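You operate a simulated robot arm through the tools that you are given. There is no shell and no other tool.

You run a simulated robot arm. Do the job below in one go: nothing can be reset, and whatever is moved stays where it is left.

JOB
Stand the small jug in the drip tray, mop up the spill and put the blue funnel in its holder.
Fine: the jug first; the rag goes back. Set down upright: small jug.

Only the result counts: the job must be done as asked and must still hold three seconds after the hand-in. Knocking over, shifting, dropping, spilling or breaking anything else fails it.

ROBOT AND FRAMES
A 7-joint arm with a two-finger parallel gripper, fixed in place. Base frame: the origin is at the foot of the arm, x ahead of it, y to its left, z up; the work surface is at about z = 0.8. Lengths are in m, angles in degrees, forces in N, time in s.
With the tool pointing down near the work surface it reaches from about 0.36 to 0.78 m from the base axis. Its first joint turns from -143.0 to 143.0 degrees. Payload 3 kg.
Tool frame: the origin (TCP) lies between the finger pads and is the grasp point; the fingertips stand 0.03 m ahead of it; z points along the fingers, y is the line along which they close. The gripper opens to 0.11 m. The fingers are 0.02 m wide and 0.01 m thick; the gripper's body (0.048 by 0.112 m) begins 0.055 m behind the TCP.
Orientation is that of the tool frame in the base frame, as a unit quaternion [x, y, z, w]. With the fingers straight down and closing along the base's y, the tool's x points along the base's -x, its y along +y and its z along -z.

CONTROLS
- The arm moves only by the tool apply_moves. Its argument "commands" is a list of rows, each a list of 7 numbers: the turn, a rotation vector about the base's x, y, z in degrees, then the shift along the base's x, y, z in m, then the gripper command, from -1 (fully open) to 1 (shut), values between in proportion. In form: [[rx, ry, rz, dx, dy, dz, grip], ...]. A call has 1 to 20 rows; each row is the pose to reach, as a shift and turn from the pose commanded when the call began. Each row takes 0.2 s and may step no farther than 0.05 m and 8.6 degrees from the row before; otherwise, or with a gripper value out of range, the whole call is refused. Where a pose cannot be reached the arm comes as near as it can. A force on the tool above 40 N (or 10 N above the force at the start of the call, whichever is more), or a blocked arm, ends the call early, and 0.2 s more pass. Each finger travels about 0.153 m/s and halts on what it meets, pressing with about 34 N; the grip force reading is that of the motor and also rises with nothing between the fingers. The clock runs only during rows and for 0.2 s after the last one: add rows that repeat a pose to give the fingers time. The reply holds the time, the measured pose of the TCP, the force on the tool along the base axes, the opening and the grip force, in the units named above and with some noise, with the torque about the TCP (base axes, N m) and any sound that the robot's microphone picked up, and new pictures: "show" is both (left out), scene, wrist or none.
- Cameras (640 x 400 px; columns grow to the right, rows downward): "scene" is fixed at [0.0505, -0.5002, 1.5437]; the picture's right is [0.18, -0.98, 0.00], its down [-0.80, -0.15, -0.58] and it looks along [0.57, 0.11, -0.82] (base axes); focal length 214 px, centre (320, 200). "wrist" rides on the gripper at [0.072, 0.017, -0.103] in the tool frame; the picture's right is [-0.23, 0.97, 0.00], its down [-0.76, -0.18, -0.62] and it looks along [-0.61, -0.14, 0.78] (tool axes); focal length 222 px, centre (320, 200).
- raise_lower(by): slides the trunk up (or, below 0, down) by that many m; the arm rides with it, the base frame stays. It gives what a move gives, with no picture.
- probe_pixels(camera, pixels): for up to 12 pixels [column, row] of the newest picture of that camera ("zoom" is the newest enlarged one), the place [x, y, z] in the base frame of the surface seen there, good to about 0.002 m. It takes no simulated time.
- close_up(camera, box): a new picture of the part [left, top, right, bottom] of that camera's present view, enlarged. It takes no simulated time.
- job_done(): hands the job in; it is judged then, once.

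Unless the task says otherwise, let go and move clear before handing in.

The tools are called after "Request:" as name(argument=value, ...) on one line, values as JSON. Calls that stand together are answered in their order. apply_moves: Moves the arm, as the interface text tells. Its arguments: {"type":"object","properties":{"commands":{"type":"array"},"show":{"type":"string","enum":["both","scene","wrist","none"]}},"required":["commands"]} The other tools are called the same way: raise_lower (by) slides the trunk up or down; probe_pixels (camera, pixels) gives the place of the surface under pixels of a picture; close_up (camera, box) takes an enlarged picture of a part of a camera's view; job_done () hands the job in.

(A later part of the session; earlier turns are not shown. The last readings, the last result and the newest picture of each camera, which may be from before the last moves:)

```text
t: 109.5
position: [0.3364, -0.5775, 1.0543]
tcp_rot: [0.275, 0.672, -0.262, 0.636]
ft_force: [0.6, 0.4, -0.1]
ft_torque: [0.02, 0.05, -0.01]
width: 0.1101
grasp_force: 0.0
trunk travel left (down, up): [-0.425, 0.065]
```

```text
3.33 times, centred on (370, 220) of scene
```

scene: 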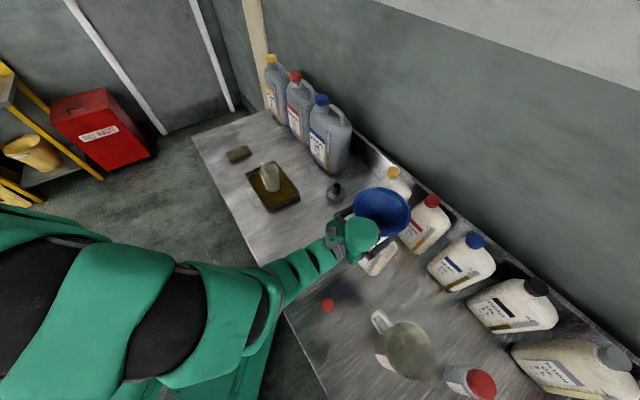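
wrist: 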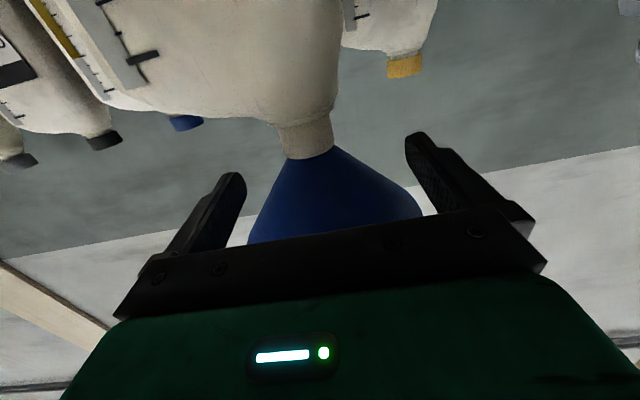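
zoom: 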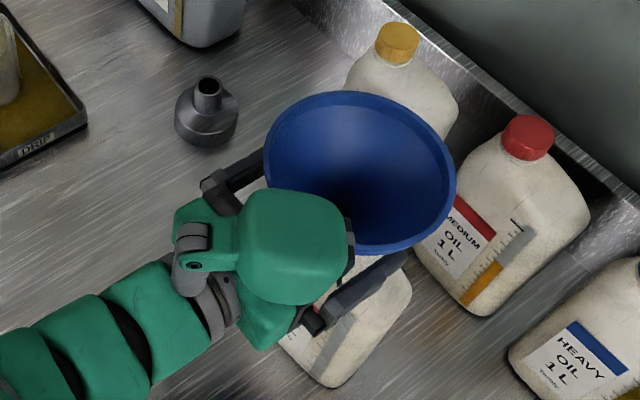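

The cone is centred between the fingers. I'll narrow the fork to 80 mm, still just clear of the cone, then raise slowly until the cone rests on the fingers.

Request:
apply_moves(commands=[[0, 0, 0, 0, 0, 0, -0.85], [0, 0, 0, 0, 0, 0, -0.7], [0, 0, 0, 0, 0, 0, -0.58], [0, 0, 0, 0, 0, 0, -0.5], [0, 0, 0, 0, 0, 0, -0.4545], [0, 0, 0, 0, 0, 0, -0.4545]], show="none")

Request:
apply_moves(commands=[[0, 0, 0, 0, 0, 0.001, -0.4545], [0, 0, 0, 0, 0, 0.002, -0.4545], [0, 0, 0, 0, 0, 0.003, -0.4545], [0, 0, 0, 0, 0, 0.004, -0.4545]])

Request:
close_up(camera="wrist", box=[200, 60, 440, 260])

```text
t: 110.9
position: [0.3379, -0.578, 1.0531]
tcp_rot: [0.276, 0.671, -0.263, 0.636]
ft_force: [0.2, -1.0, -0.6]
ft_torque: [-0.02, -0.01, -0.01]
width: 0.0798
grasp_force: 0.0
trunk travel left (down, up): [-0.425, 0.065]
```

```text
t: 111.9
position: [0.3376, -0.5769, 1.0551]
tcp_rot: [0.276, 0.671, -0.263, 0.636]
ft_force: [0.0, -0.9, -0.8]
ft_torque: [0.02, 0.01, -0.01]
width: 0.0801
grasp_force: 0.1
trunk travel left (down, up): [-0.425, 0.065]
```

scene: 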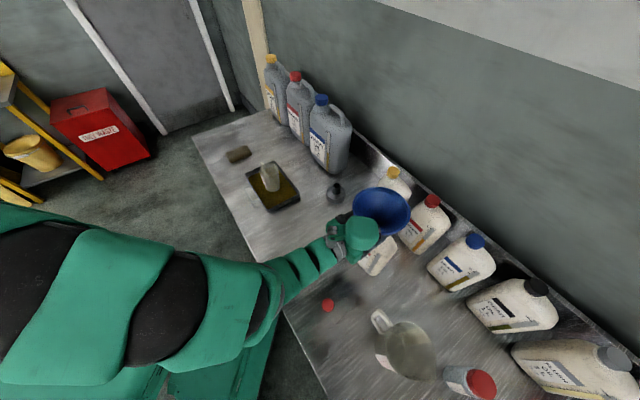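
wrist: 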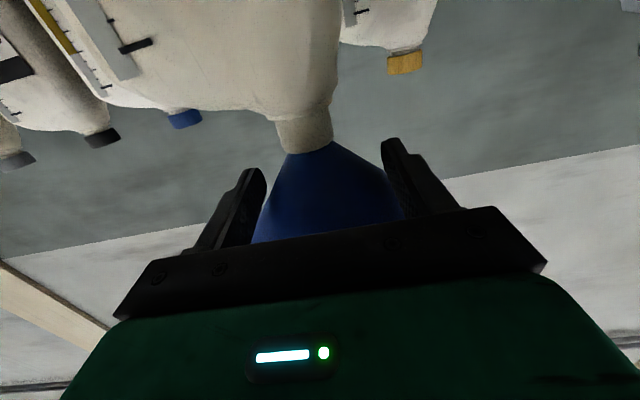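

```text
2.00 times, centred on (320, 160) of wrist
```

zoom: 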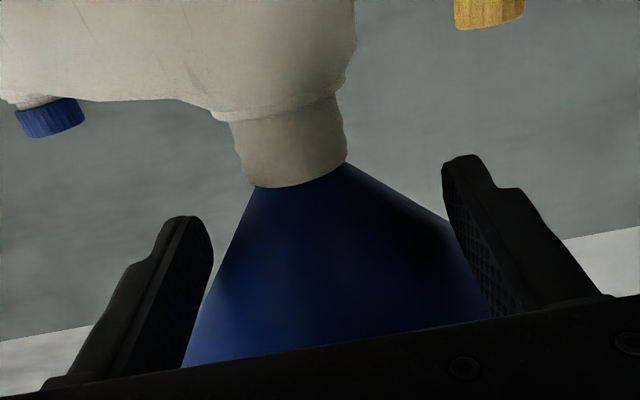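

No contact yet. I'll keep raising in small steps.

Request:
apply_moves(commands=[[0, 0, 0, 0, 0, 0.001, -0.4545], [0, 0, 0, 0, 0, 0.002, -0.4545], [0, 0, 0, 0, 0, 0.003, -0.4545], [0, 0, 0, 0, 0, 0.004, -0.4545], [0, 0, 0, 0, 0, 0.005, -0.4545], [0, 0, 0, 0, 0, 0.006, -0.4545]])

Request:
close_up(camera="wrist", box=[200, 60, 440, 260])

Request:
close_up(camera="scene", box=[310, 160, 430, 280])

```text
t: 113.3
position: [0.3377, -0.5782, 1.0617]
tcp_rot: [0.277, 0.671, -0.264, 0.635]
ft_force: [0.0, -0.8, -0.1]
ft_torque: [0.01, 0.03, -0.02]
width: 0.0801
grasp_force: 0.1
trunk travel left (down, up): [-0.425, 0.065]
```

scene: 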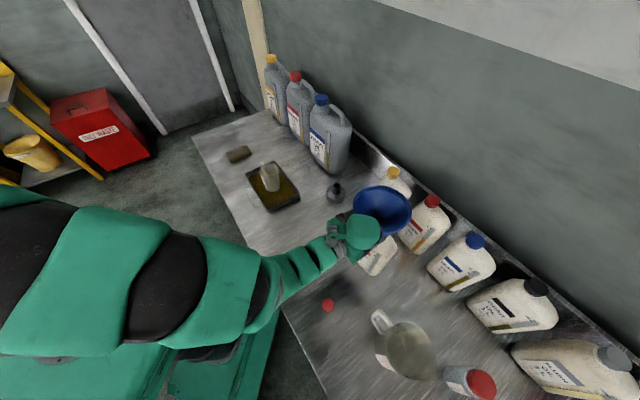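
wrist: 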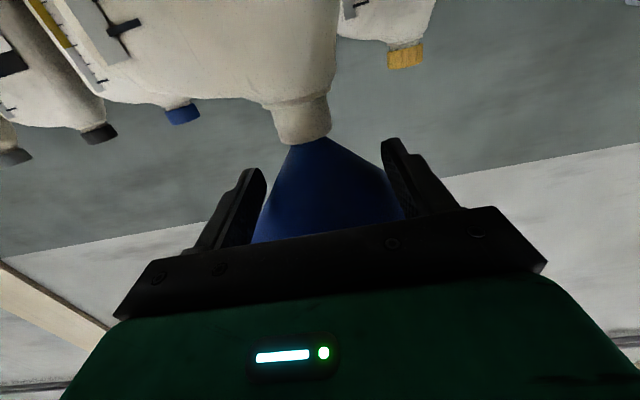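

```text
2.00 times, centred on (320, 160) of wrist
```

zoom: 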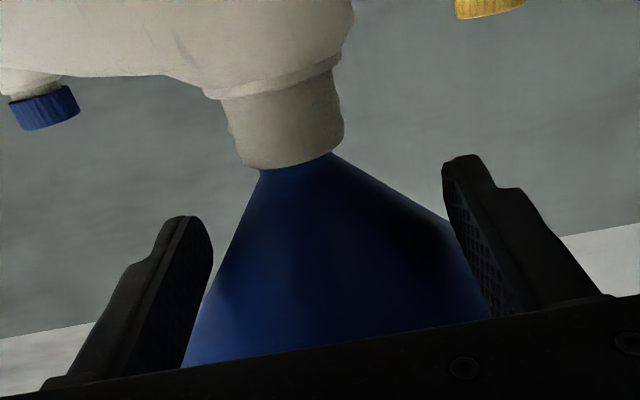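

```text
3.33 times, centred on (370, 220) of scene
```

zoom: 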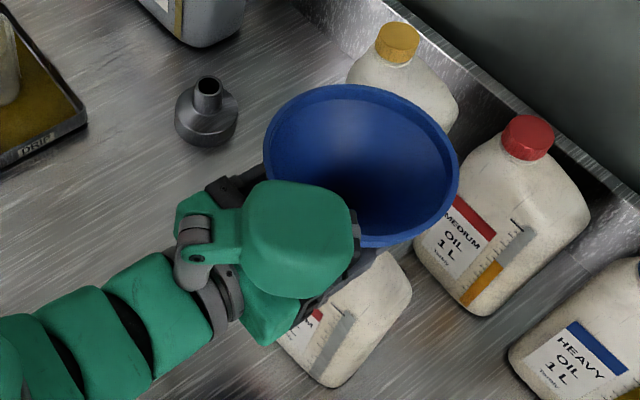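

It works: the cone keeps its place relative to the fingers while the neck drops away, so the funnel is rising on the fork with no side force. I'll continue slowly.

Request:
apply_moves(commands=[[0, 0, 0, 0, 0, 0.003, -0.4545], [0, 0, 0, 0, 0, 0.006, -0.4545], [0, 0, 0, 0, 0, 0.009, -0.4545], [0, 0, 0, 0, 0, 0.012, -0.4545], [0, 0, 0, 0, 0, 0.015, -0.4545], [0, 0, 0, 0, 0, 0.018, -0.4545], [0, 0, 0, 0, 0, 0.021, -0.4545], [0, 0, 0, 0, 0, 0.024, -0.4545], [0, 0, 0, 0, 0, 0.026, -0.4545], [0, 0, 0, 0, 0, 0.027, -0.4545], [0, 0, 0, 0, 0, 0.027, -0.4545]])

Request:
close_up(camera="wrist", box=[200, 20, 440, 260])

Request:
close_up(camera="scene", box=[310, 150, 430, 280])

```text
t: 115.7
position: [0.3367, -0.578, 1.0891]
tcp_rot: [0.276, 0.672, -0.263, 0.635]
ft_force: [0.4, 0.6, -0.6]
ft_torque: [-0.01, 0.04, -0.02]
width: 0.0804
grasp_force: 0.2
trunk travel left (down, up): [-0.425, 0.065]
```

scene: 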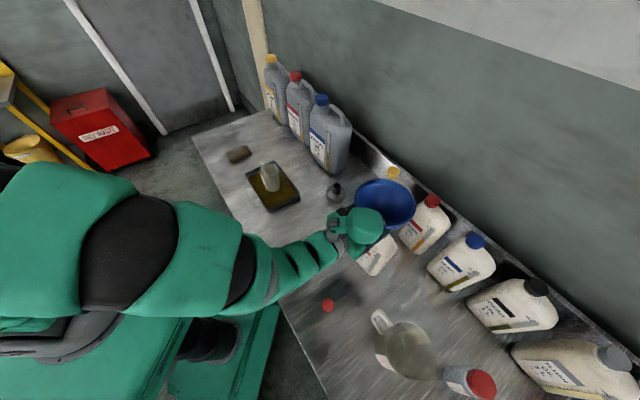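
wrist: 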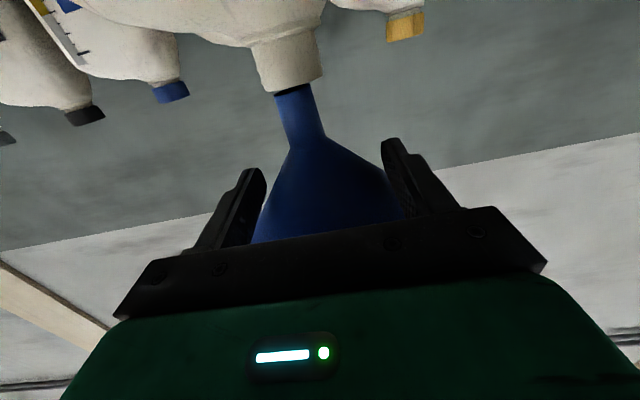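

```text
1.67 times, centred on (320, 140) of wrist
```

zoom: 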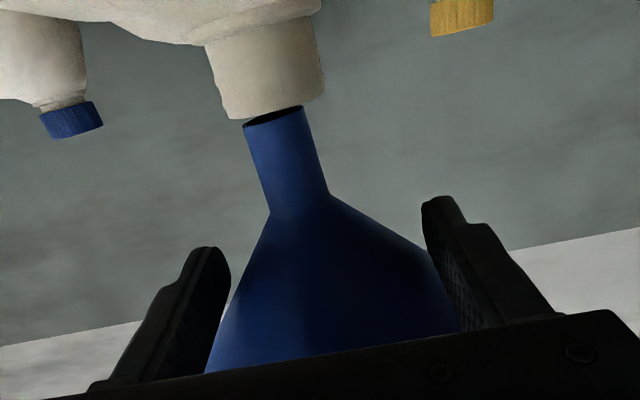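

```text
3.08 times, centred on (370, 215) of scene
```

zoom: 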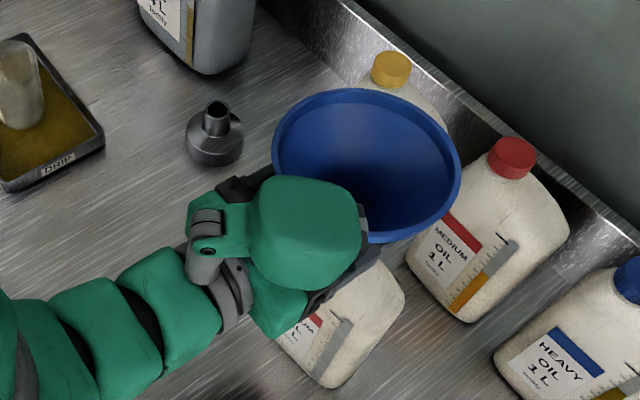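

The funnel has come fully out: the stem's open end is visible at (275,115) in the zoom and it hangs level on the fork. I'll raise a little more, gently, then measure its lean and the stem position.

Request:
apply_moves(commands=[[0, 0, 0, 0, 0, 0.001, -0.4545], [0, 0, 0, 0, 0, 0.003, -0.4545], [0, 0, 0, 0, 0, 0.006, -0.4545], [0, 0, 0, 0, 0, 0.01, -0.4545], [0, 0, 0, 0, 0, 0.015, -0.4545], [0, 0, 0, 0, 0, 0.02, -0.4545], [0, 0, 0, 0, 0, 0.024, -0.4545], [0, 0, 0, 0, 0, 0.027, -0.4545], [0, 0, 0, 0, 0, 0.029, -0.4545], [0, 0, 0, 0, 0, 0.03, -0.4545], [0, 0, 0, 0, 0, 0.03, -0.4545]])

Request:
close_up(camera="wrist", box=[200, 20, 440, 260])

Request:
close_up(camera="scene", box=[310, 150, 430, 280])

```text
t: 118.1
position: [0.3392, -0.5784, 1.1181]
tcp_rot: [0.276, 0.671, -0.263, 0.636]
ft_force: [0.2, -0.6, -1.5]
ft_torque: [0.02, 0.01, -0.03]
width: 0.0801
grasp_force: 0.5
trunk travel left (down, up): [-0.425, 0.065]
```

scene: 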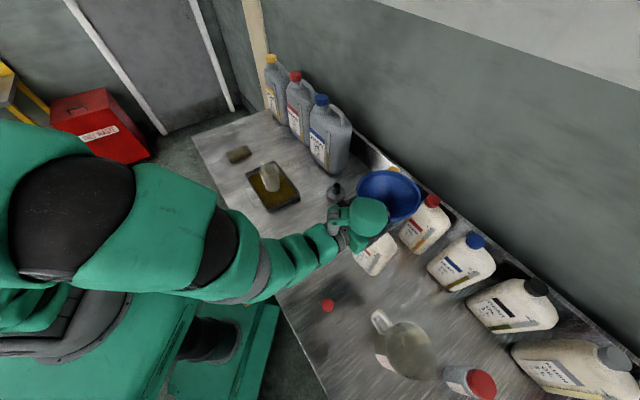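
wrist: 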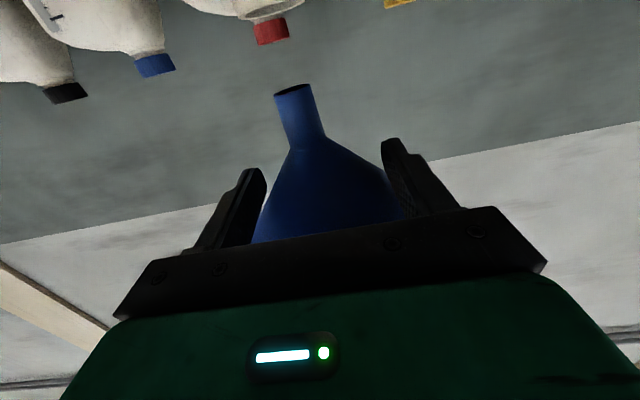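

```text
1.67 times, centred on (320, 140) of wrist
```

zoom: 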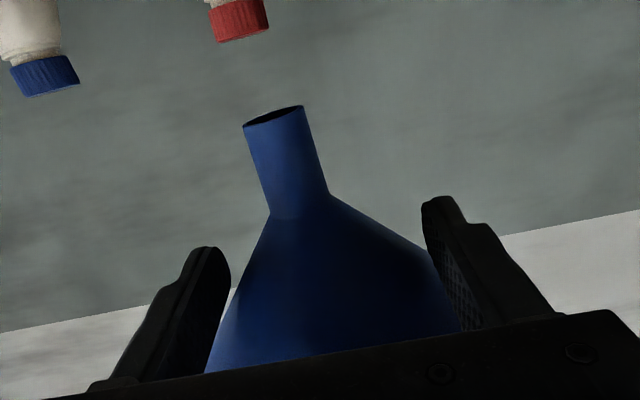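

```text
3.08 times, centred on (370, 215) of scene
```

zoom: 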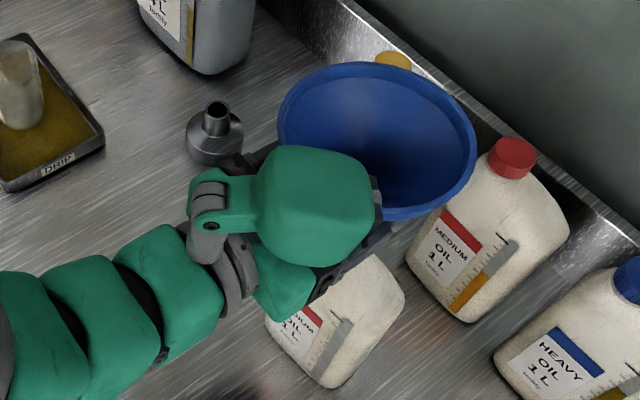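

The funnel rides steadily on the fork. I'll probe the stem, cone and rim to find the stem tip position and lean relative to the tool.

Request:
probe_pixels(camera="wrist", pixels=[[278, 97], [310, 90], [296, 94], [291, 145], [322, 135], [306, 140], [285, 120], [316, 112], [301, 117], [270, 200], [385, 185], [320, 180]])

Request:
probe_pixels(camera="scene", pixels=[[358, 190], [362, 181], [375, 173], [388, 171], [402, 177], [412, 187], [420, 200], [421, 209], [412, 215], [400, 217], [336, 185], [339, 183]])

Request:
close_up(camera="scene", box=[322, 175, 354, 205])

```text
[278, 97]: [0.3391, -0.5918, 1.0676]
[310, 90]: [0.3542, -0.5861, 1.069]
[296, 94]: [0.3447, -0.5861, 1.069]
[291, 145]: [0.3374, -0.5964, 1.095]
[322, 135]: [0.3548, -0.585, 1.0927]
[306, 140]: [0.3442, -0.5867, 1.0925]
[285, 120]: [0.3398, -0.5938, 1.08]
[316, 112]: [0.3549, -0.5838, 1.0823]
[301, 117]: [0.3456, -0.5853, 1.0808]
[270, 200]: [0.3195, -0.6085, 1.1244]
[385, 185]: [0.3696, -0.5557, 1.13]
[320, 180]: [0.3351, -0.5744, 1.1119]
```

```text
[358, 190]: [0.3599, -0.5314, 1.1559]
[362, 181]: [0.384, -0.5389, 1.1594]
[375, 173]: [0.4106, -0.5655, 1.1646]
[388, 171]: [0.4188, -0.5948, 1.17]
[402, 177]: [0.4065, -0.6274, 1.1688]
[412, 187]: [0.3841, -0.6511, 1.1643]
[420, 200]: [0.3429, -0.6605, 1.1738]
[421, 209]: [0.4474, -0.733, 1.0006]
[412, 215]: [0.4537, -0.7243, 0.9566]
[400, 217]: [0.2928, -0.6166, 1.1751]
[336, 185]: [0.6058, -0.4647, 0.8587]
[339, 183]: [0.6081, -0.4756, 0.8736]
```

```text
13.33 times, centred on (338, 190) of scene
```

zoom: 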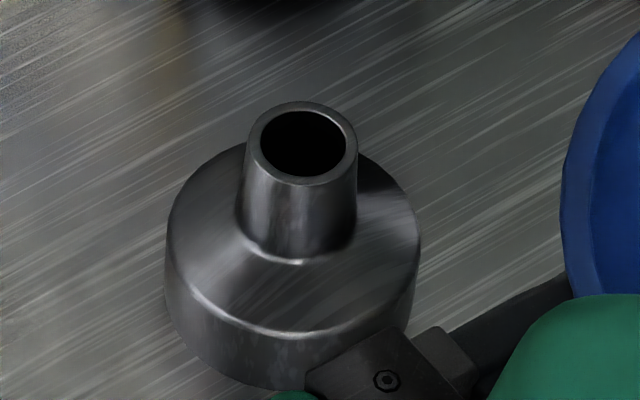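

The stem looks near vertical but some rim points may have hit the lip's side. I'll re-probe the rim's top ring using an enlarged view.

Request:
close_up(camera="scene", box=[350, 160, 430, 225])

```text
6.15 times, centred on (390, 192) of scene
```

zoom: 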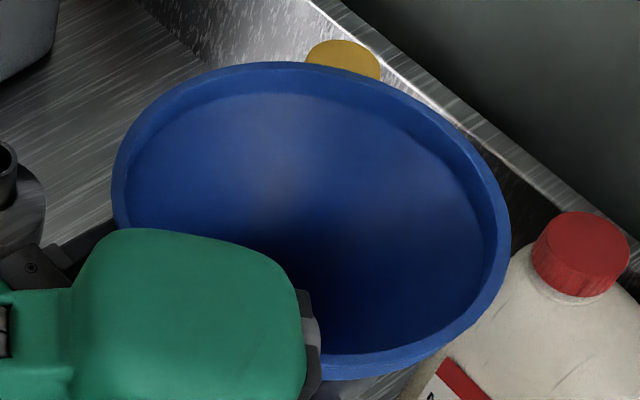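

Request:
probe_pixels(camera="zoom", pixels=[[280, 68], [200, 84], [150, 118], [122, 165], [119, 205], [360, 77], [430, 112], [480, 162], [502, 215], [502, 255], [470, 312], [400, 352]])

Request:
probe_pixels(camera="wrist", pixels=[[275, 215], [290, 225], [390, 200], [400, 205], [350, 160], [280, 175], [330, 215], [262, 225], [395, 190]])

```text
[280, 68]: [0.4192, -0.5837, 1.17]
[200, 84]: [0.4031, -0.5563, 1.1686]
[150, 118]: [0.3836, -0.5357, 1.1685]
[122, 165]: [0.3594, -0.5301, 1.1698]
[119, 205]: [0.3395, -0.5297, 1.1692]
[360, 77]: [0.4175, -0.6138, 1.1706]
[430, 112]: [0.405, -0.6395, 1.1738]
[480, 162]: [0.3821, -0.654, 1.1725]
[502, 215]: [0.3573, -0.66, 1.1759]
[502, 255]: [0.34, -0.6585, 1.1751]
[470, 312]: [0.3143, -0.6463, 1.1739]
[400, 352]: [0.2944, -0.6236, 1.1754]
```

```text
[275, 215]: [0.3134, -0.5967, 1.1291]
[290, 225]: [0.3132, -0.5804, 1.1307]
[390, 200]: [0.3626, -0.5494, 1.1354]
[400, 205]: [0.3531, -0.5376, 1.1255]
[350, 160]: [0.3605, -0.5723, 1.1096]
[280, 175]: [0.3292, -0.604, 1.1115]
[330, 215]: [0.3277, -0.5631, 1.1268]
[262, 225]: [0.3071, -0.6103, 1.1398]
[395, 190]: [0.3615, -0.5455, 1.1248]
```

The funnel leans only about 2–3° and its stem tip is about 21 mm ahead of the TCP, on the tool's centre line. Next I'll pin down the holder's tube centre by probing its rim.

Request:
probe_pixels(camera="scene", pixels=[[332.8, 185.7], [340.4, 185.7], [336.5, 182.9], [336.5, 188.6], [333.8, 183.8], [339.3, 183.8], [333.8, 187.7], [339.3, 187.7], [336.5, 195], [336.5, 190.5]])

Request:
close_up(camera="scene", box=[322, 175, 354, 205])

```text
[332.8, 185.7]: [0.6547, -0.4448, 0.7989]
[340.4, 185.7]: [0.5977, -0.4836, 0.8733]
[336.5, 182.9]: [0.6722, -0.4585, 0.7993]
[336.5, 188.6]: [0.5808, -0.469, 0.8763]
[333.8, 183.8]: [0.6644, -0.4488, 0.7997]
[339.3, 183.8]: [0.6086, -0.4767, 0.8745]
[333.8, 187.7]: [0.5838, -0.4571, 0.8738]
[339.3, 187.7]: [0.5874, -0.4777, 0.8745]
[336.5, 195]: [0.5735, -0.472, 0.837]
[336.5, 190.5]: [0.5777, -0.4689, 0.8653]
```

```text
13.33 times, centred on (338, 190) of scene
```

zoom: 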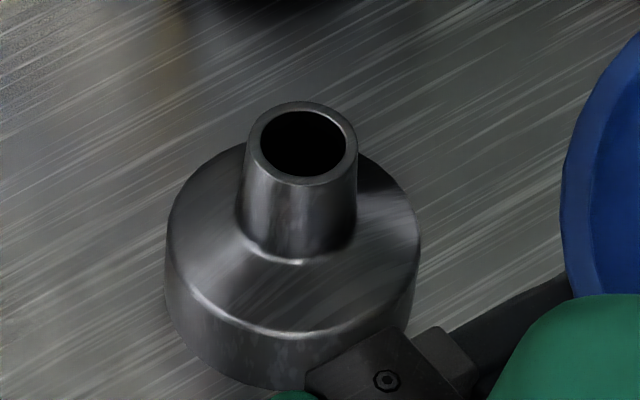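

Request:
probe_pixels(camera="zoom", pixels=[[254, 148], [351, 145], [303, 106], [303, 181], [268, 118], [338, 116], [268, 172], [340, 170], [303, 145], [280, 215], [330, 215], [303, 225]])

```text
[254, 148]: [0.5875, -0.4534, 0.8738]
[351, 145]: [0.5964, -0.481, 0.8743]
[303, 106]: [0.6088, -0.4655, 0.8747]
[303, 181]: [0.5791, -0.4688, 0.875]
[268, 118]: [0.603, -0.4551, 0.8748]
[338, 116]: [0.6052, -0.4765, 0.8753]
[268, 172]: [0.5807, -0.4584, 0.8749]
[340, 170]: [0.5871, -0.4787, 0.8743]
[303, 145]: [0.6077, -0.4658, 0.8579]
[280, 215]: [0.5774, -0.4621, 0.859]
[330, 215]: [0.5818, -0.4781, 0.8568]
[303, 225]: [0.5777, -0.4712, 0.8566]
```

The tube centre is (0.5935, -0.4672), top z≈0.8745, hole radius ≈0.0128, and the stem is about 0.010 in radius. I'll carry the funnel slowly toward it with gentle starts and stops, at the present height.

Request:
apply_moves(commands=[[0, 0, 0, 0.0009, 0.0005, 0, -0.4545], [0, 0, 0, 0.0027, 0.0014, 0, -0.4545], [0, 0, 0, 0.0053, 0.0028, 0, -0.4545], [0, 0, 0, 0.0097, 0.0051, 0, -0.4545], [0, 0, 0, 0.015, 0.0079, 0, -0.4545], [0, 0, 0, 0.0212, 0.0112, 0, -0.4545], [0, 0, 0, 0.0283, 0.0149, 0, -0.4545], [0, 0, 0, 0.0363, 0.0191, 0, -0.4545], [0, 0, 0, 0.0443, 0.0233, 0, -0.4545], [0, 0, 0, 0.0522, 0.0274, 0, -0.4545], [0, 0, 0, 0.0602, 0.0316, 0, -0.4545], [0, 0, 0, 0.0681, 0.0358, 0, -0.4545], [0, 0, 0, 0.0761, 0.04, 0, -0.4545], [0, 0, 0, 0.0841, 0.0442, 0, -0.4545], [0, 0, 0, 0.092, 0.0484, 0, -0.4545], [0, 0, 0, 0.0991, 0.0521, 0, -0.4545], [0, 0, 0, 0.1053, 0.0553, 0, -0.4545], [0, 0, 0, 0.1097, 0.0577, 0, -0.4545], [0, 0, 0, 0.1124, 0.0591, 0, -0.4545], [0, 0, 0, 0.1133, 0.0595, 0, -0.4545]])

Request:
close_up(camera="wrist", box=[200, 20, 440, 260])

```text
t: 122.3
position: [0.4514, -0.5175, 1.1187]
tcp_rot: [0.277, 0.671, -0.263, 0.636]
ft_force: [0.2, -0.3, 0.3]
ft_torque: [0.04, 0.0, 0.02]
width: 0.0804
grasp_force: 0.3
trunk travel left (down, up): [-0.425, 0.065]
```

scene: 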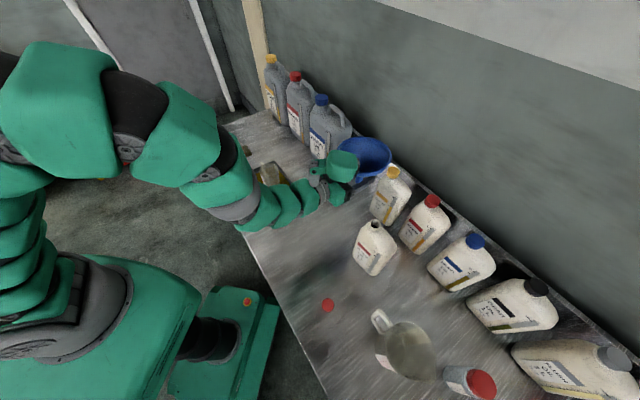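
wrist: 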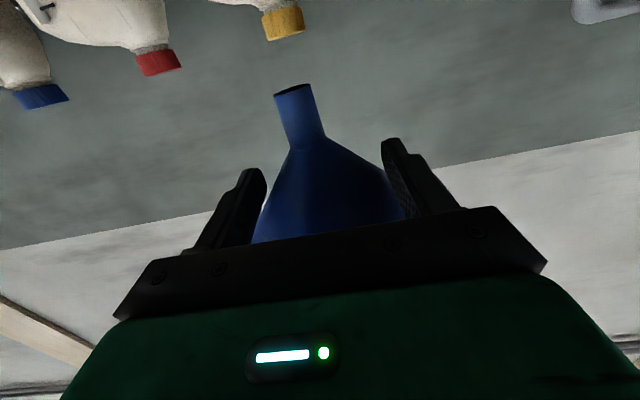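

```text
1.67 times, centred on (320, 140) of wrist
```

zoom: 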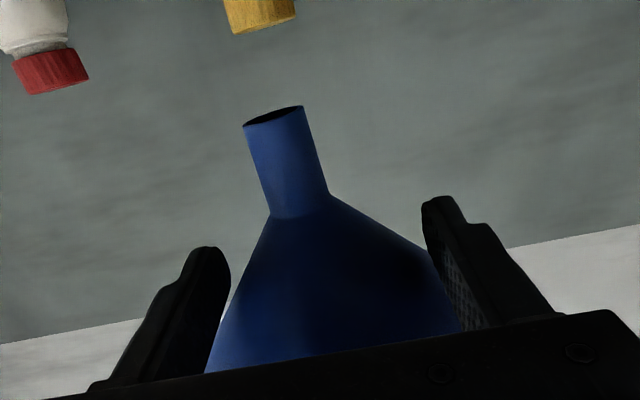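

The funnel hasn't moved on the fork and the bottle stands undisturbed at (377,248). I'll carry on to above the holder.

Request:
apply_moves(commands=[[0, 0, 0, 0.0009, 0.0005, 0, -0.4545], [0, 0, 0, 0.0027, 0.0014, 0, -0.4545], [0, 0, 0, 0.0056, 0.0029, 0, -0.4545], [0, 0, 0, 0.01, 0.0053, 0, -0.4545], [0, 0, 0, 0.016, 0.0084, 0, -0.4545], [0, 0, 0, 0.0235, 0.0123, 0, -0.4545], [0, 0, 0, 0.032, 0.0168, 0, -0.4545], [0, 0, 0, 0.041, 0.0215, 0, -0.4545], [0, 0, 0, 0.05, 0.0262, 0, -0.4545], [0, 0, 0, 0.059, 0.031, 0, -0.4545], [0, 0, 0, 0.068, 0.0357, 0, -0.4545], [0, 0, 0, 0.077, 0.0404, 0, -0.4545], [0, 0, 0, 0.086, 0.0451, 0, -0.4545], [0, 0, 0, 0.095, 0.0499, 0, -0.4545], [0, 0, 0, 0.104, 0.0546, 0, -0.4545], [0, 0, 0, 0.112, 0.0588, 0, -0.4545], [0, 0, 0, 0.119, 0.0625, 0, -0.4545], [0, 0, 0, 0.1245, 0.0654, 0, -0.4545], [0, 0, 0, 0.1275, 0.0669, 0, -0.4545], [0, 0, 0, 0.1282, 0.0673, 0, -0.4545]])

Request:
close_up(camera="wrist", box=[200, 20, 440, 260])

Request:
close_up(camera="scene", box=[280, 100, 420, 230])

```text
t: 126.5
position: [0.5785, -0.4515, 1.1183]
tcp_rot: [0.276, 0.672, -0.262, 0.636]
ft_force: [0.0, -0.1, -1.1]
ft_torque: [-0.02, -0.01, -0.01]
width: 0.0802
grasp_force: 0.3
trunk travel left (down, up): [-0.425, 0.065]
```

scene: 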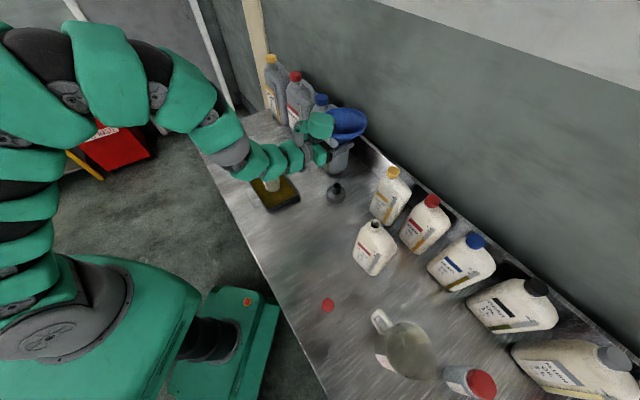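
wrist: 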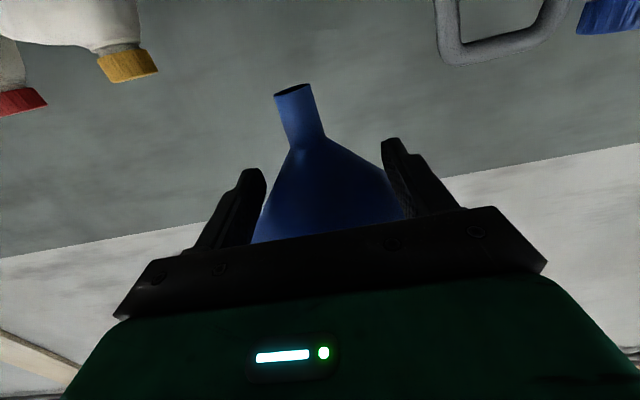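

```text
1.67 times, centred on (320, 140) of wrist
```

zoom: 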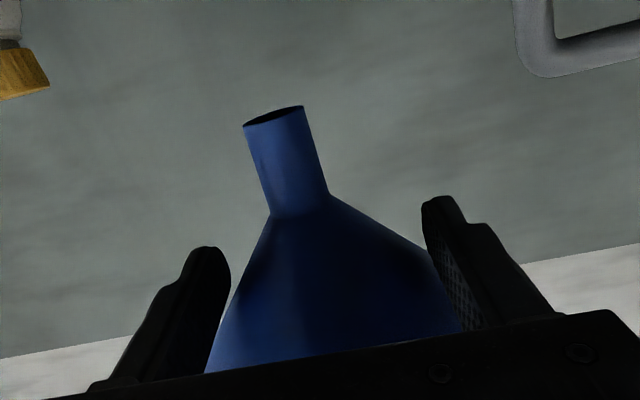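

```text
3.08 times, centred on (350, 165) of scene
```

zoom: 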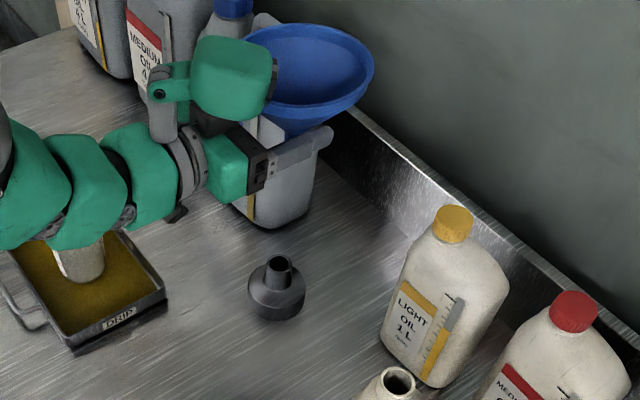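

The funnel is above the holder and still steady. I'll lower until the stem tip is about 12 mm above the tube and then check alignment.

Request:
apply_moves(commands=[[0, 0, 0, 0, 0, -0.001, -0.4545], [0, 0, 0, 0, 0, -0.004, -0.4545], [0, 0, 0, 0, 0, -0.009, -0.4545], [0, 0, 0, 0, 0, -0.016, -0.4545], [0, 0, 0, 0, 0, -0.026, -0.4545], [0, 0, 0, 0, 0, -0.038, -0.4545], [0, 0, 0, 0, 0, -0.051, -0.4545], [0, 0, 0, 0, 0, -0.064, -0.4545], [0, 0, 0, 0, 0, -0.077, -0.4545], [0, 0, 0, 0, 0, -0.09, -0.4545], [0, 0, 0, 0, 0, -0.103, -0.4545], [0, 0, 0, 0, 0, -0.116, -0.4545], [0, 0, 0, 0, 0, -0.129, -0.4545], [0, 0, 0, 0, 0, -0.141, -0.4545], [0, 0, 0, 0, 0, -0.152, -0.4545], [0, 0, 0, 0, 0, -0.161, -0.4545], [0, 0, 0, 0, 0, -0.168, -0.4545], [0, 0, 0, 0, 0, -0.173, -0.4545], [0, 0, 0, 0, 0, -0.176, -0.4545], [0, 0, 0, 0, 0, -0.177, -0.4545]])

Request:
close_up(camera="wrist", box=[200, 0, 440, 200])

Request:
close_up(camera="scene", box=[280, 130, 400, 230])

```text
t: 130.7
position: [0.5799, -0.4505, 0.941]
tcp_rot: [0.276, 0.672, -0.263, 0.635]
ft_force: [0.2, -0.3, -0.1]
ft_torque: [0.0, 0.03, 0.02]
width: 0.0802
grasp_force: 0.7
trunk travel left (down, up): [-0.425, 0.065]
```

scene: 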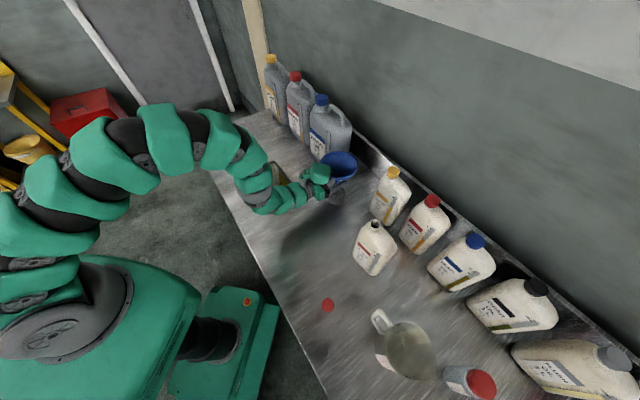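
wrist: 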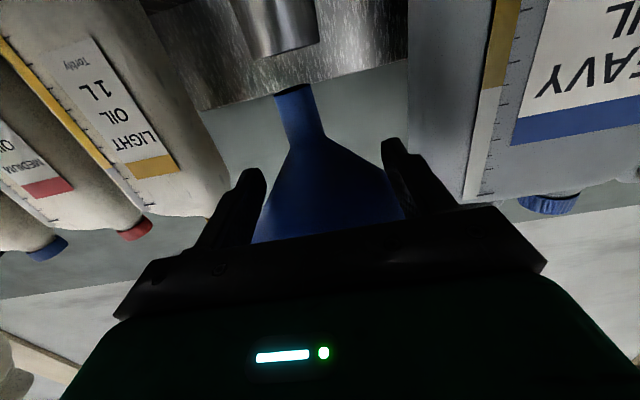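

```text
2.00 times, centred on (320, 100) of wrist
```

zoom: 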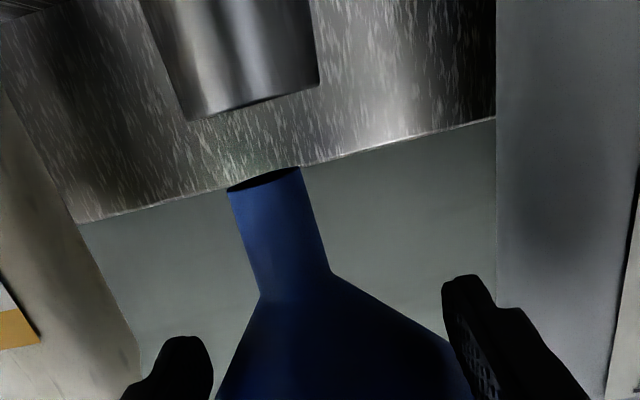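

```text
4.00 times, centred on (340, 180) of scene
```

zoom: 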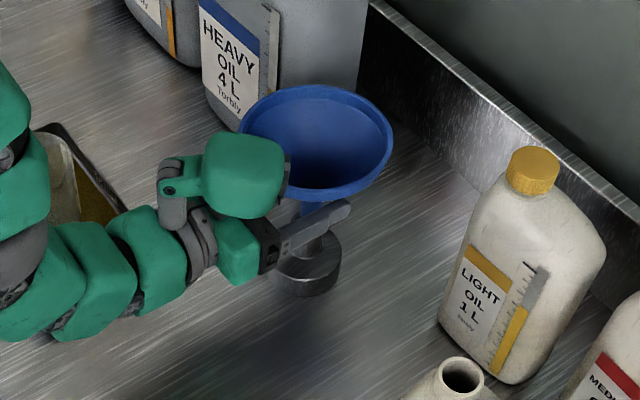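

The wrist view shows the tube (inverted, lower edge at row ~55) and the stem tip (row ~92) just below it. I'll probe both to compare their axes.

Request:
probe_pixels(camera="wrist", pixels=[[258, 54], [316, 39], [288, 48], [287, 35], [277, 100], [309, 90], [293, 97], [283, 130], [318, 122], [301, 127], [260, 45], [313, 30]])

Request:
close_up(camera="wrist", box=[240, 20, 340, 150])

```text
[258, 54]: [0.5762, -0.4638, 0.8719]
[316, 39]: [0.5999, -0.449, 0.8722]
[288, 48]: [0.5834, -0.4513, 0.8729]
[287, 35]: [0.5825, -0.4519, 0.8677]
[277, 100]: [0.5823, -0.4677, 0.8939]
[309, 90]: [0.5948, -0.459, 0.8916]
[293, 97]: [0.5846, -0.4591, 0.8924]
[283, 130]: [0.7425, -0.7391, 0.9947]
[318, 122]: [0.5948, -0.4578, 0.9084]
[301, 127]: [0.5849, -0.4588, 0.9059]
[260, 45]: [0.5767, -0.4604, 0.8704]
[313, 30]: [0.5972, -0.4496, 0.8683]
```

```text
3.08 times, centred on (290, 85) of wrist
```

zoom: 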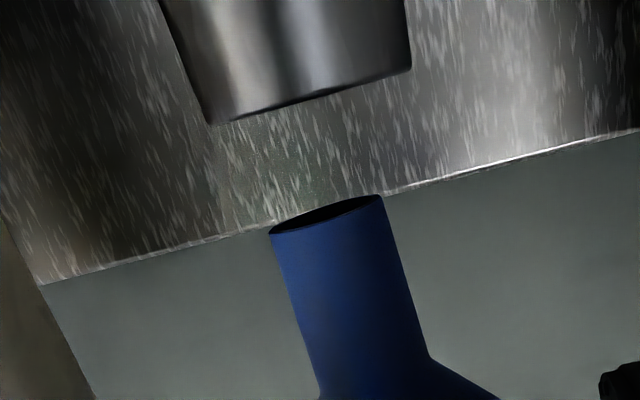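

The stem tip is about 4–5 mm to the -y_t (left) side of the tube axis, mostly from a ~4° sideways lean. Rolling the tool 4° about its own axis should fix both the lean and the offset.

Request:
apply_moves(commands=[[0.7, -0.7, -0.05, 0, 0, 0, -0.4545], [1.4, -1.4, -0.1, 0, 0, 0, -0.4545], [2.1, -2.1, -0.15, 0, 0, 0, -0.4545], [2.8, -2.8, -0.2, 0, 0, 0, -0.4545], [2.8, -2.8, -0.2, 0, 0, 0, -0.4545]])

Request:
close_up(camera="wrist", box=[240, 20, 340, 150])

Request:
probe_pixels(camera="wrist", pixels=[[254, 54], [312, 46], [284, 50], [284, 40], [277, 100], [309, 90], [293, 97], [301, 127], [316, 122], [288, 128]])

```text
t: 131.9
position: [0.5794, -0.451, 0.9407]
tcp_rot: [0.299, 0.661, -0.241, 0.644]
ft_force: [0.5, 1.3, 0.0]
ft_torque: [0.02, 0.0, 0.01]
width: 0.0799
grasp_force: 0.2
trunk travel left (down, up): [-0.425, 0.065]
```

scene: 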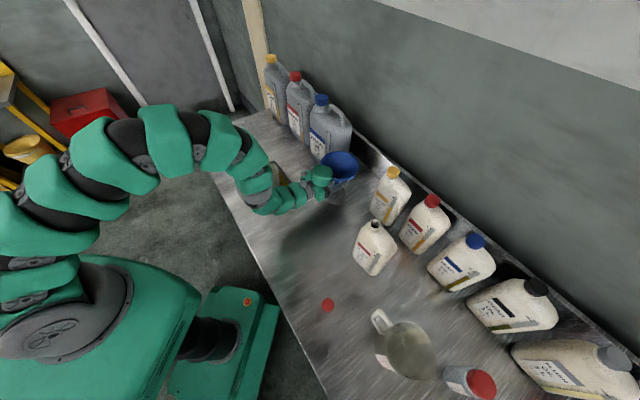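
wrist: 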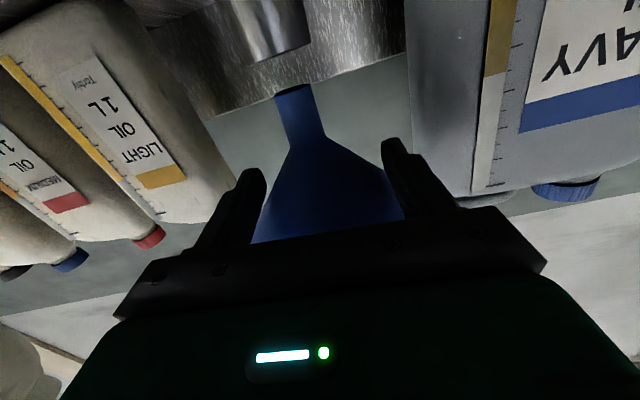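

```text
3.08 times, centred on (290, 85) of wrist
```

zoom: 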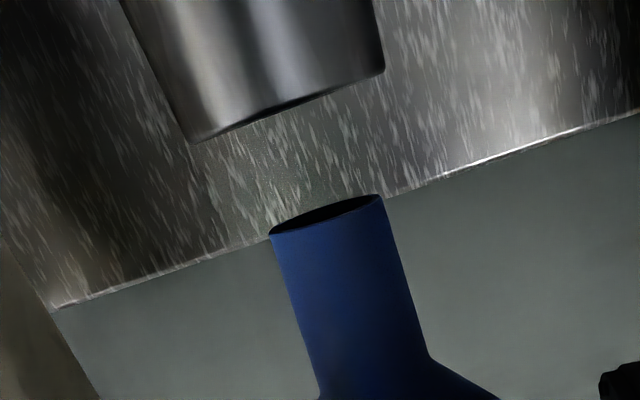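

```text
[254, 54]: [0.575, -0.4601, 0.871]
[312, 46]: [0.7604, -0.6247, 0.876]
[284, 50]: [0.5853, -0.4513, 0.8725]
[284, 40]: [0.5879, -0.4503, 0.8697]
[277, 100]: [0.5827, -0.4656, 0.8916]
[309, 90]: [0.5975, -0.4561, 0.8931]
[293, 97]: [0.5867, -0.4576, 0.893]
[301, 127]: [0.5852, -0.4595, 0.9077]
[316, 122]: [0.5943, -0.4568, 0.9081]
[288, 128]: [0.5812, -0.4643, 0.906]
```

The roll worked: the stem is now within about 1 mm of the tube axis sideways and ~1 mm short in depth. I'll make that small correction and start lowering into the hole, watching forces.

Request:
apply_moves(commands=[[0, 0, 0, 0.0003, -0.0015, 0, -0.4545], [0, 0, 0, 0.0003, -0.0015, -0.002, -0.4545], [0, 0, 0, 0.0003, -0.0015, -0.004, -0.4545], [0, 0, 0, 0.0003, -0.0015, -0.006, -0.4545], [0, 0, 0, 0.0003, -0.0015, -0.008, -0.4545], [0, 0, 0, 0.0003, -0.0015, -0.01, -0.4545], [0, 0, 0, 0.0003, -0.0015, -0.012, -0.4545]])

Request:
close_up(camera="wrist", box=[240, 20, 340, 150])

Request:
close_up(camera="scene", box=[290, 140, 386, 220])

```text
t: 133.5
position: [0.5798, -0.4524, 0.9298]
tcp_rot: [0.299, 0.661, -0.241, 0.644]
ft_force: [0.5, 0.1, -1.0]
ft_torque: [0.0, 0.0, 0.0]
width: 0.0802
grasp_force: 0.5
trunk travel left (down, up): [-0.425, 0.065]
```

scene: 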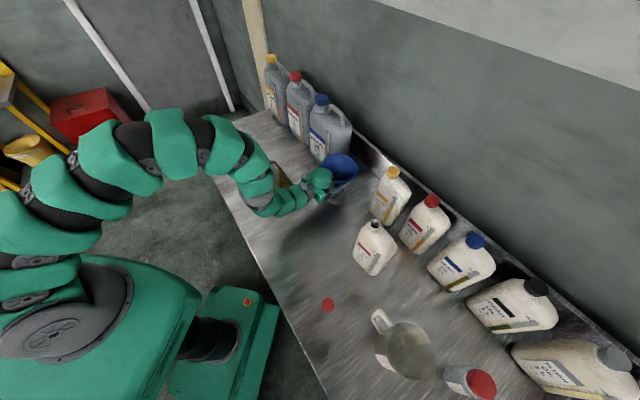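
wrist: 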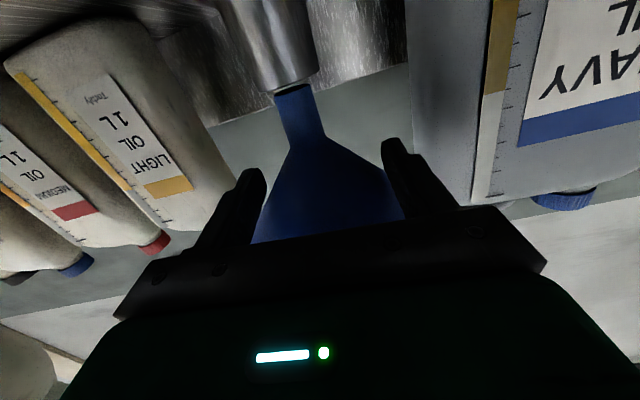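

```text
3.08 times, centred on (290, 85) of wrist
```

zoom: 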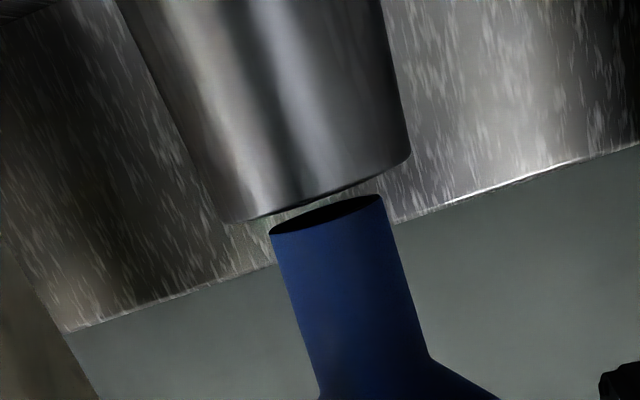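

```text
5.00 times, centred on (338, 180) of scene
```

zoom: 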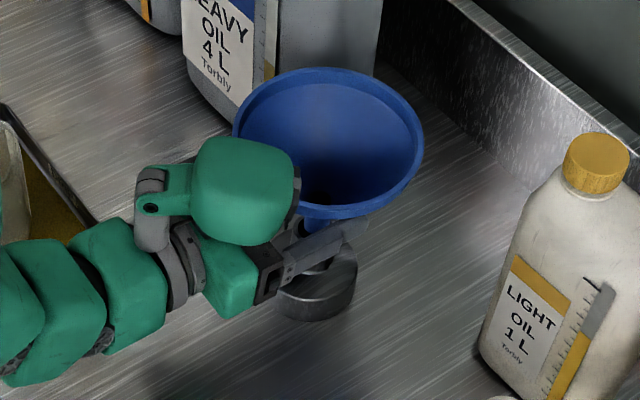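

The stem tip is centred under the tube edge laterally ((326,215) against (319,191) in the zoom, along the vertical). I'll check the depth once more before insertion.

Request:
probe_pixels(camera="zoom", pixels=[[320, 185], [300, 100], [240, 215], [405, 155], [330, 235], [340, 280], [280, 240], [378, 215], [360, 330]])

Request:
probe_pixels(camera="wrist", pixels=[[290, 80], [288, 70], [284, 55], [293, 97], [296, 110], [300, 125], [278, 98], [309, 92], [265, 84], [316, 72]])

```text
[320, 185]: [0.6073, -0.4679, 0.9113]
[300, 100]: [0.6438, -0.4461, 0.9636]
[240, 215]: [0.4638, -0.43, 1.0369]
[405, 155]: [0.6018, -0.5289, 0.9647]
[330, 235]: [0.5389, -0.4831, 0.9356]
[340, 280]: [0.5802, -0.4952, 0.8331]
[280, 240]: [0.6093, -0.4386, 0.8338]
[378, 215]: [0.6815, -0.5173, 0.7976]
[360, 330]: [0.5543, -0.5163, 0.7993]
```

```text
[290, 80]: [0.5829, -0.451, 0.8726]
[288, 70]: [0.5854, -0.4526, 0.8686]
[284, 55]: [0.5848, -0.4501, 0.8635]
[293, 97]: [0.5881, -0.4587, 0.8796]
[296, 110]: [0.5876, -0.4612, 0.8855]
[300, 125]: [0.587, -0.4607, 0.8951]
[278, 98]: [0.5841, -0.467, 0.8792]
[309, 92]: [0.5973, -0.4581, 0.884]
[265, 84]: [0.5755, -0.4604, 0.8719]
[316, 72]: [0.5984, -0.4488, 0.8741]
```

Depth and side offsets are both within ~1 mm (allowance ≈3 mm). I'll lower the stem into the tube in 2 mm steps.

Request:
apply_moves(commands=[[0, 0, 0, 0.0, 0.001, -0.002, -0.4545], [0, 0, 0, 0.0, 0.001, -0.004, -0.4545], [0, 0, 0, 0.0, 0.001, -0.006, -0.4545], [0, 0, 0, 0.0, 0.001, -0.008, -0.4545]])

Request:
close_up(camera="wrist", box=[240, 20, 340, 150])

```text
t: 134.5
position: [0.5797, -0.4523, 0.9215]
tcp_rot: [0.299, 0.662, -0.241, 0.644]
ft_force: [-0.4, -0.5, -0.3]
ft_torque: [0.02, 0.02, 0.01]
width: 0.0802
grasp_force: 0.1
trunk travel left (down, up): [-0.425, 0.065]
```

scene: 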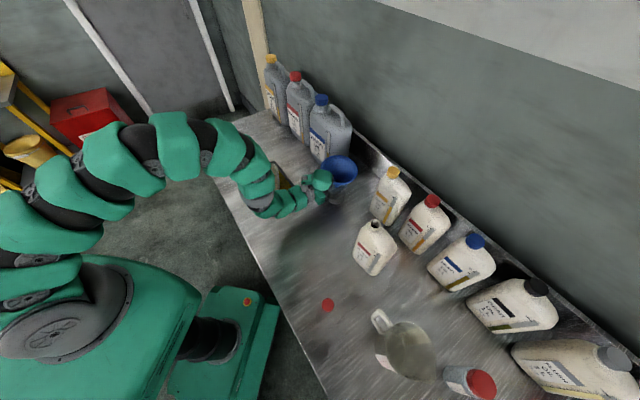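
wrist: 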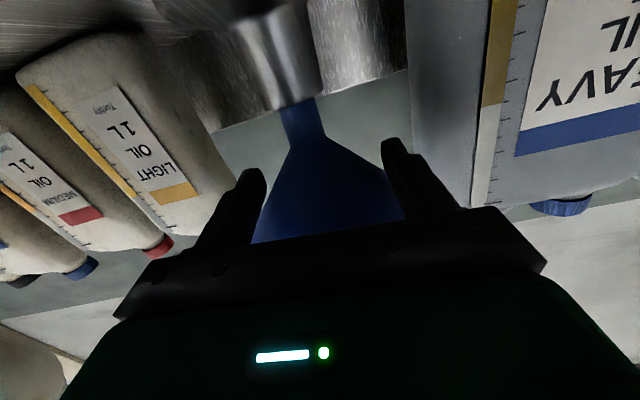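

```text
3.08 times, centred on (290, 85) of wrist
```

zoom: 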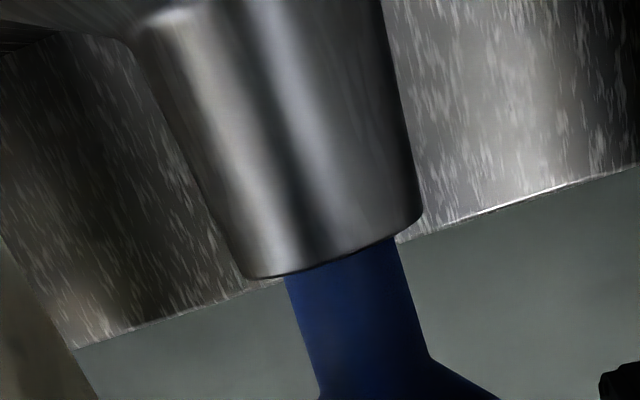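

The stem is entering the tube centrally (stem 285–398 within tube 255–422 in the zoom) with no side force. I'll continue down toward the seat.

Request:
apply_moves(commands=[[0, 0, 0, 0, 0, -0.002, -0.4545], [0, 0, 0, 0, 0, -0.004, -0.4545], [0, 0, 0, 0, 0, -0.006, -0.4545], [0, 0, 0, 0, 0, -0.008, -0.4545], [0, 0, 0, 0, 0, -0.01, -0.4545], [0, 0, 0, 0, 0, -0.012, -0.4545], [0, 0, 0, 0, 0, -0.012, -0.4545]])

Request:
close_up(camera="wrist", box=[220, 20, 420, 200])

Request:
close_up(camera="scene", box=[270, 140, 390, 230])

```text
t: 136.1
position: [0.5797, -0.4525, 0.9103]
tcp_rot: [0.299, 0.661, -0.241, 0.644]
ft_force: [-0.6, 0.0, -0.9]
ft_torque: [0.01, -0.01, 0.0]
width: 0.0802
grasp_force: 0.2
trunk travel left (down, up): [-0.425, 0.065]
```

scene: 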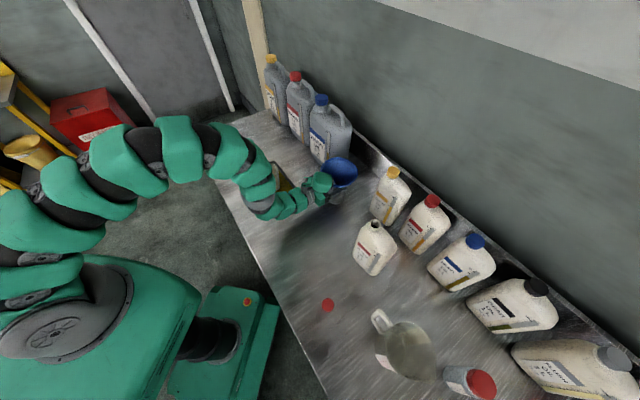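
wrist: 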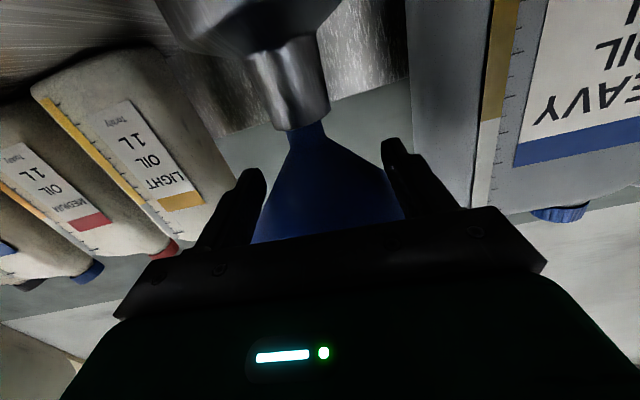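

```text
2.22 times, centred on (320, 110) of wrist
```

zoom: 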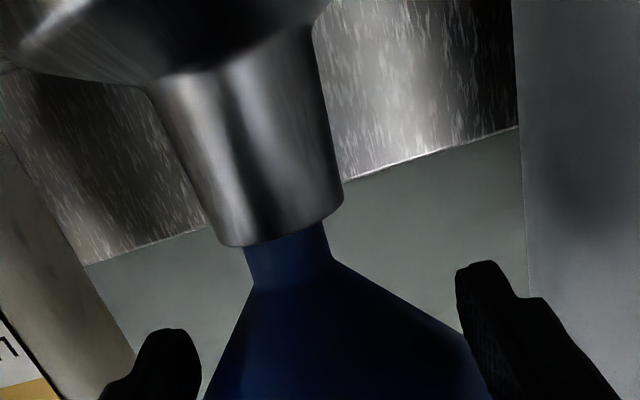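

```text
4.44 times, centred on (330, 185) of scene
```

zoom: 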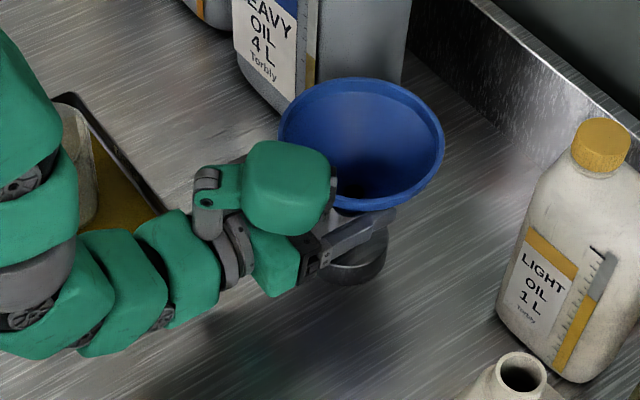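

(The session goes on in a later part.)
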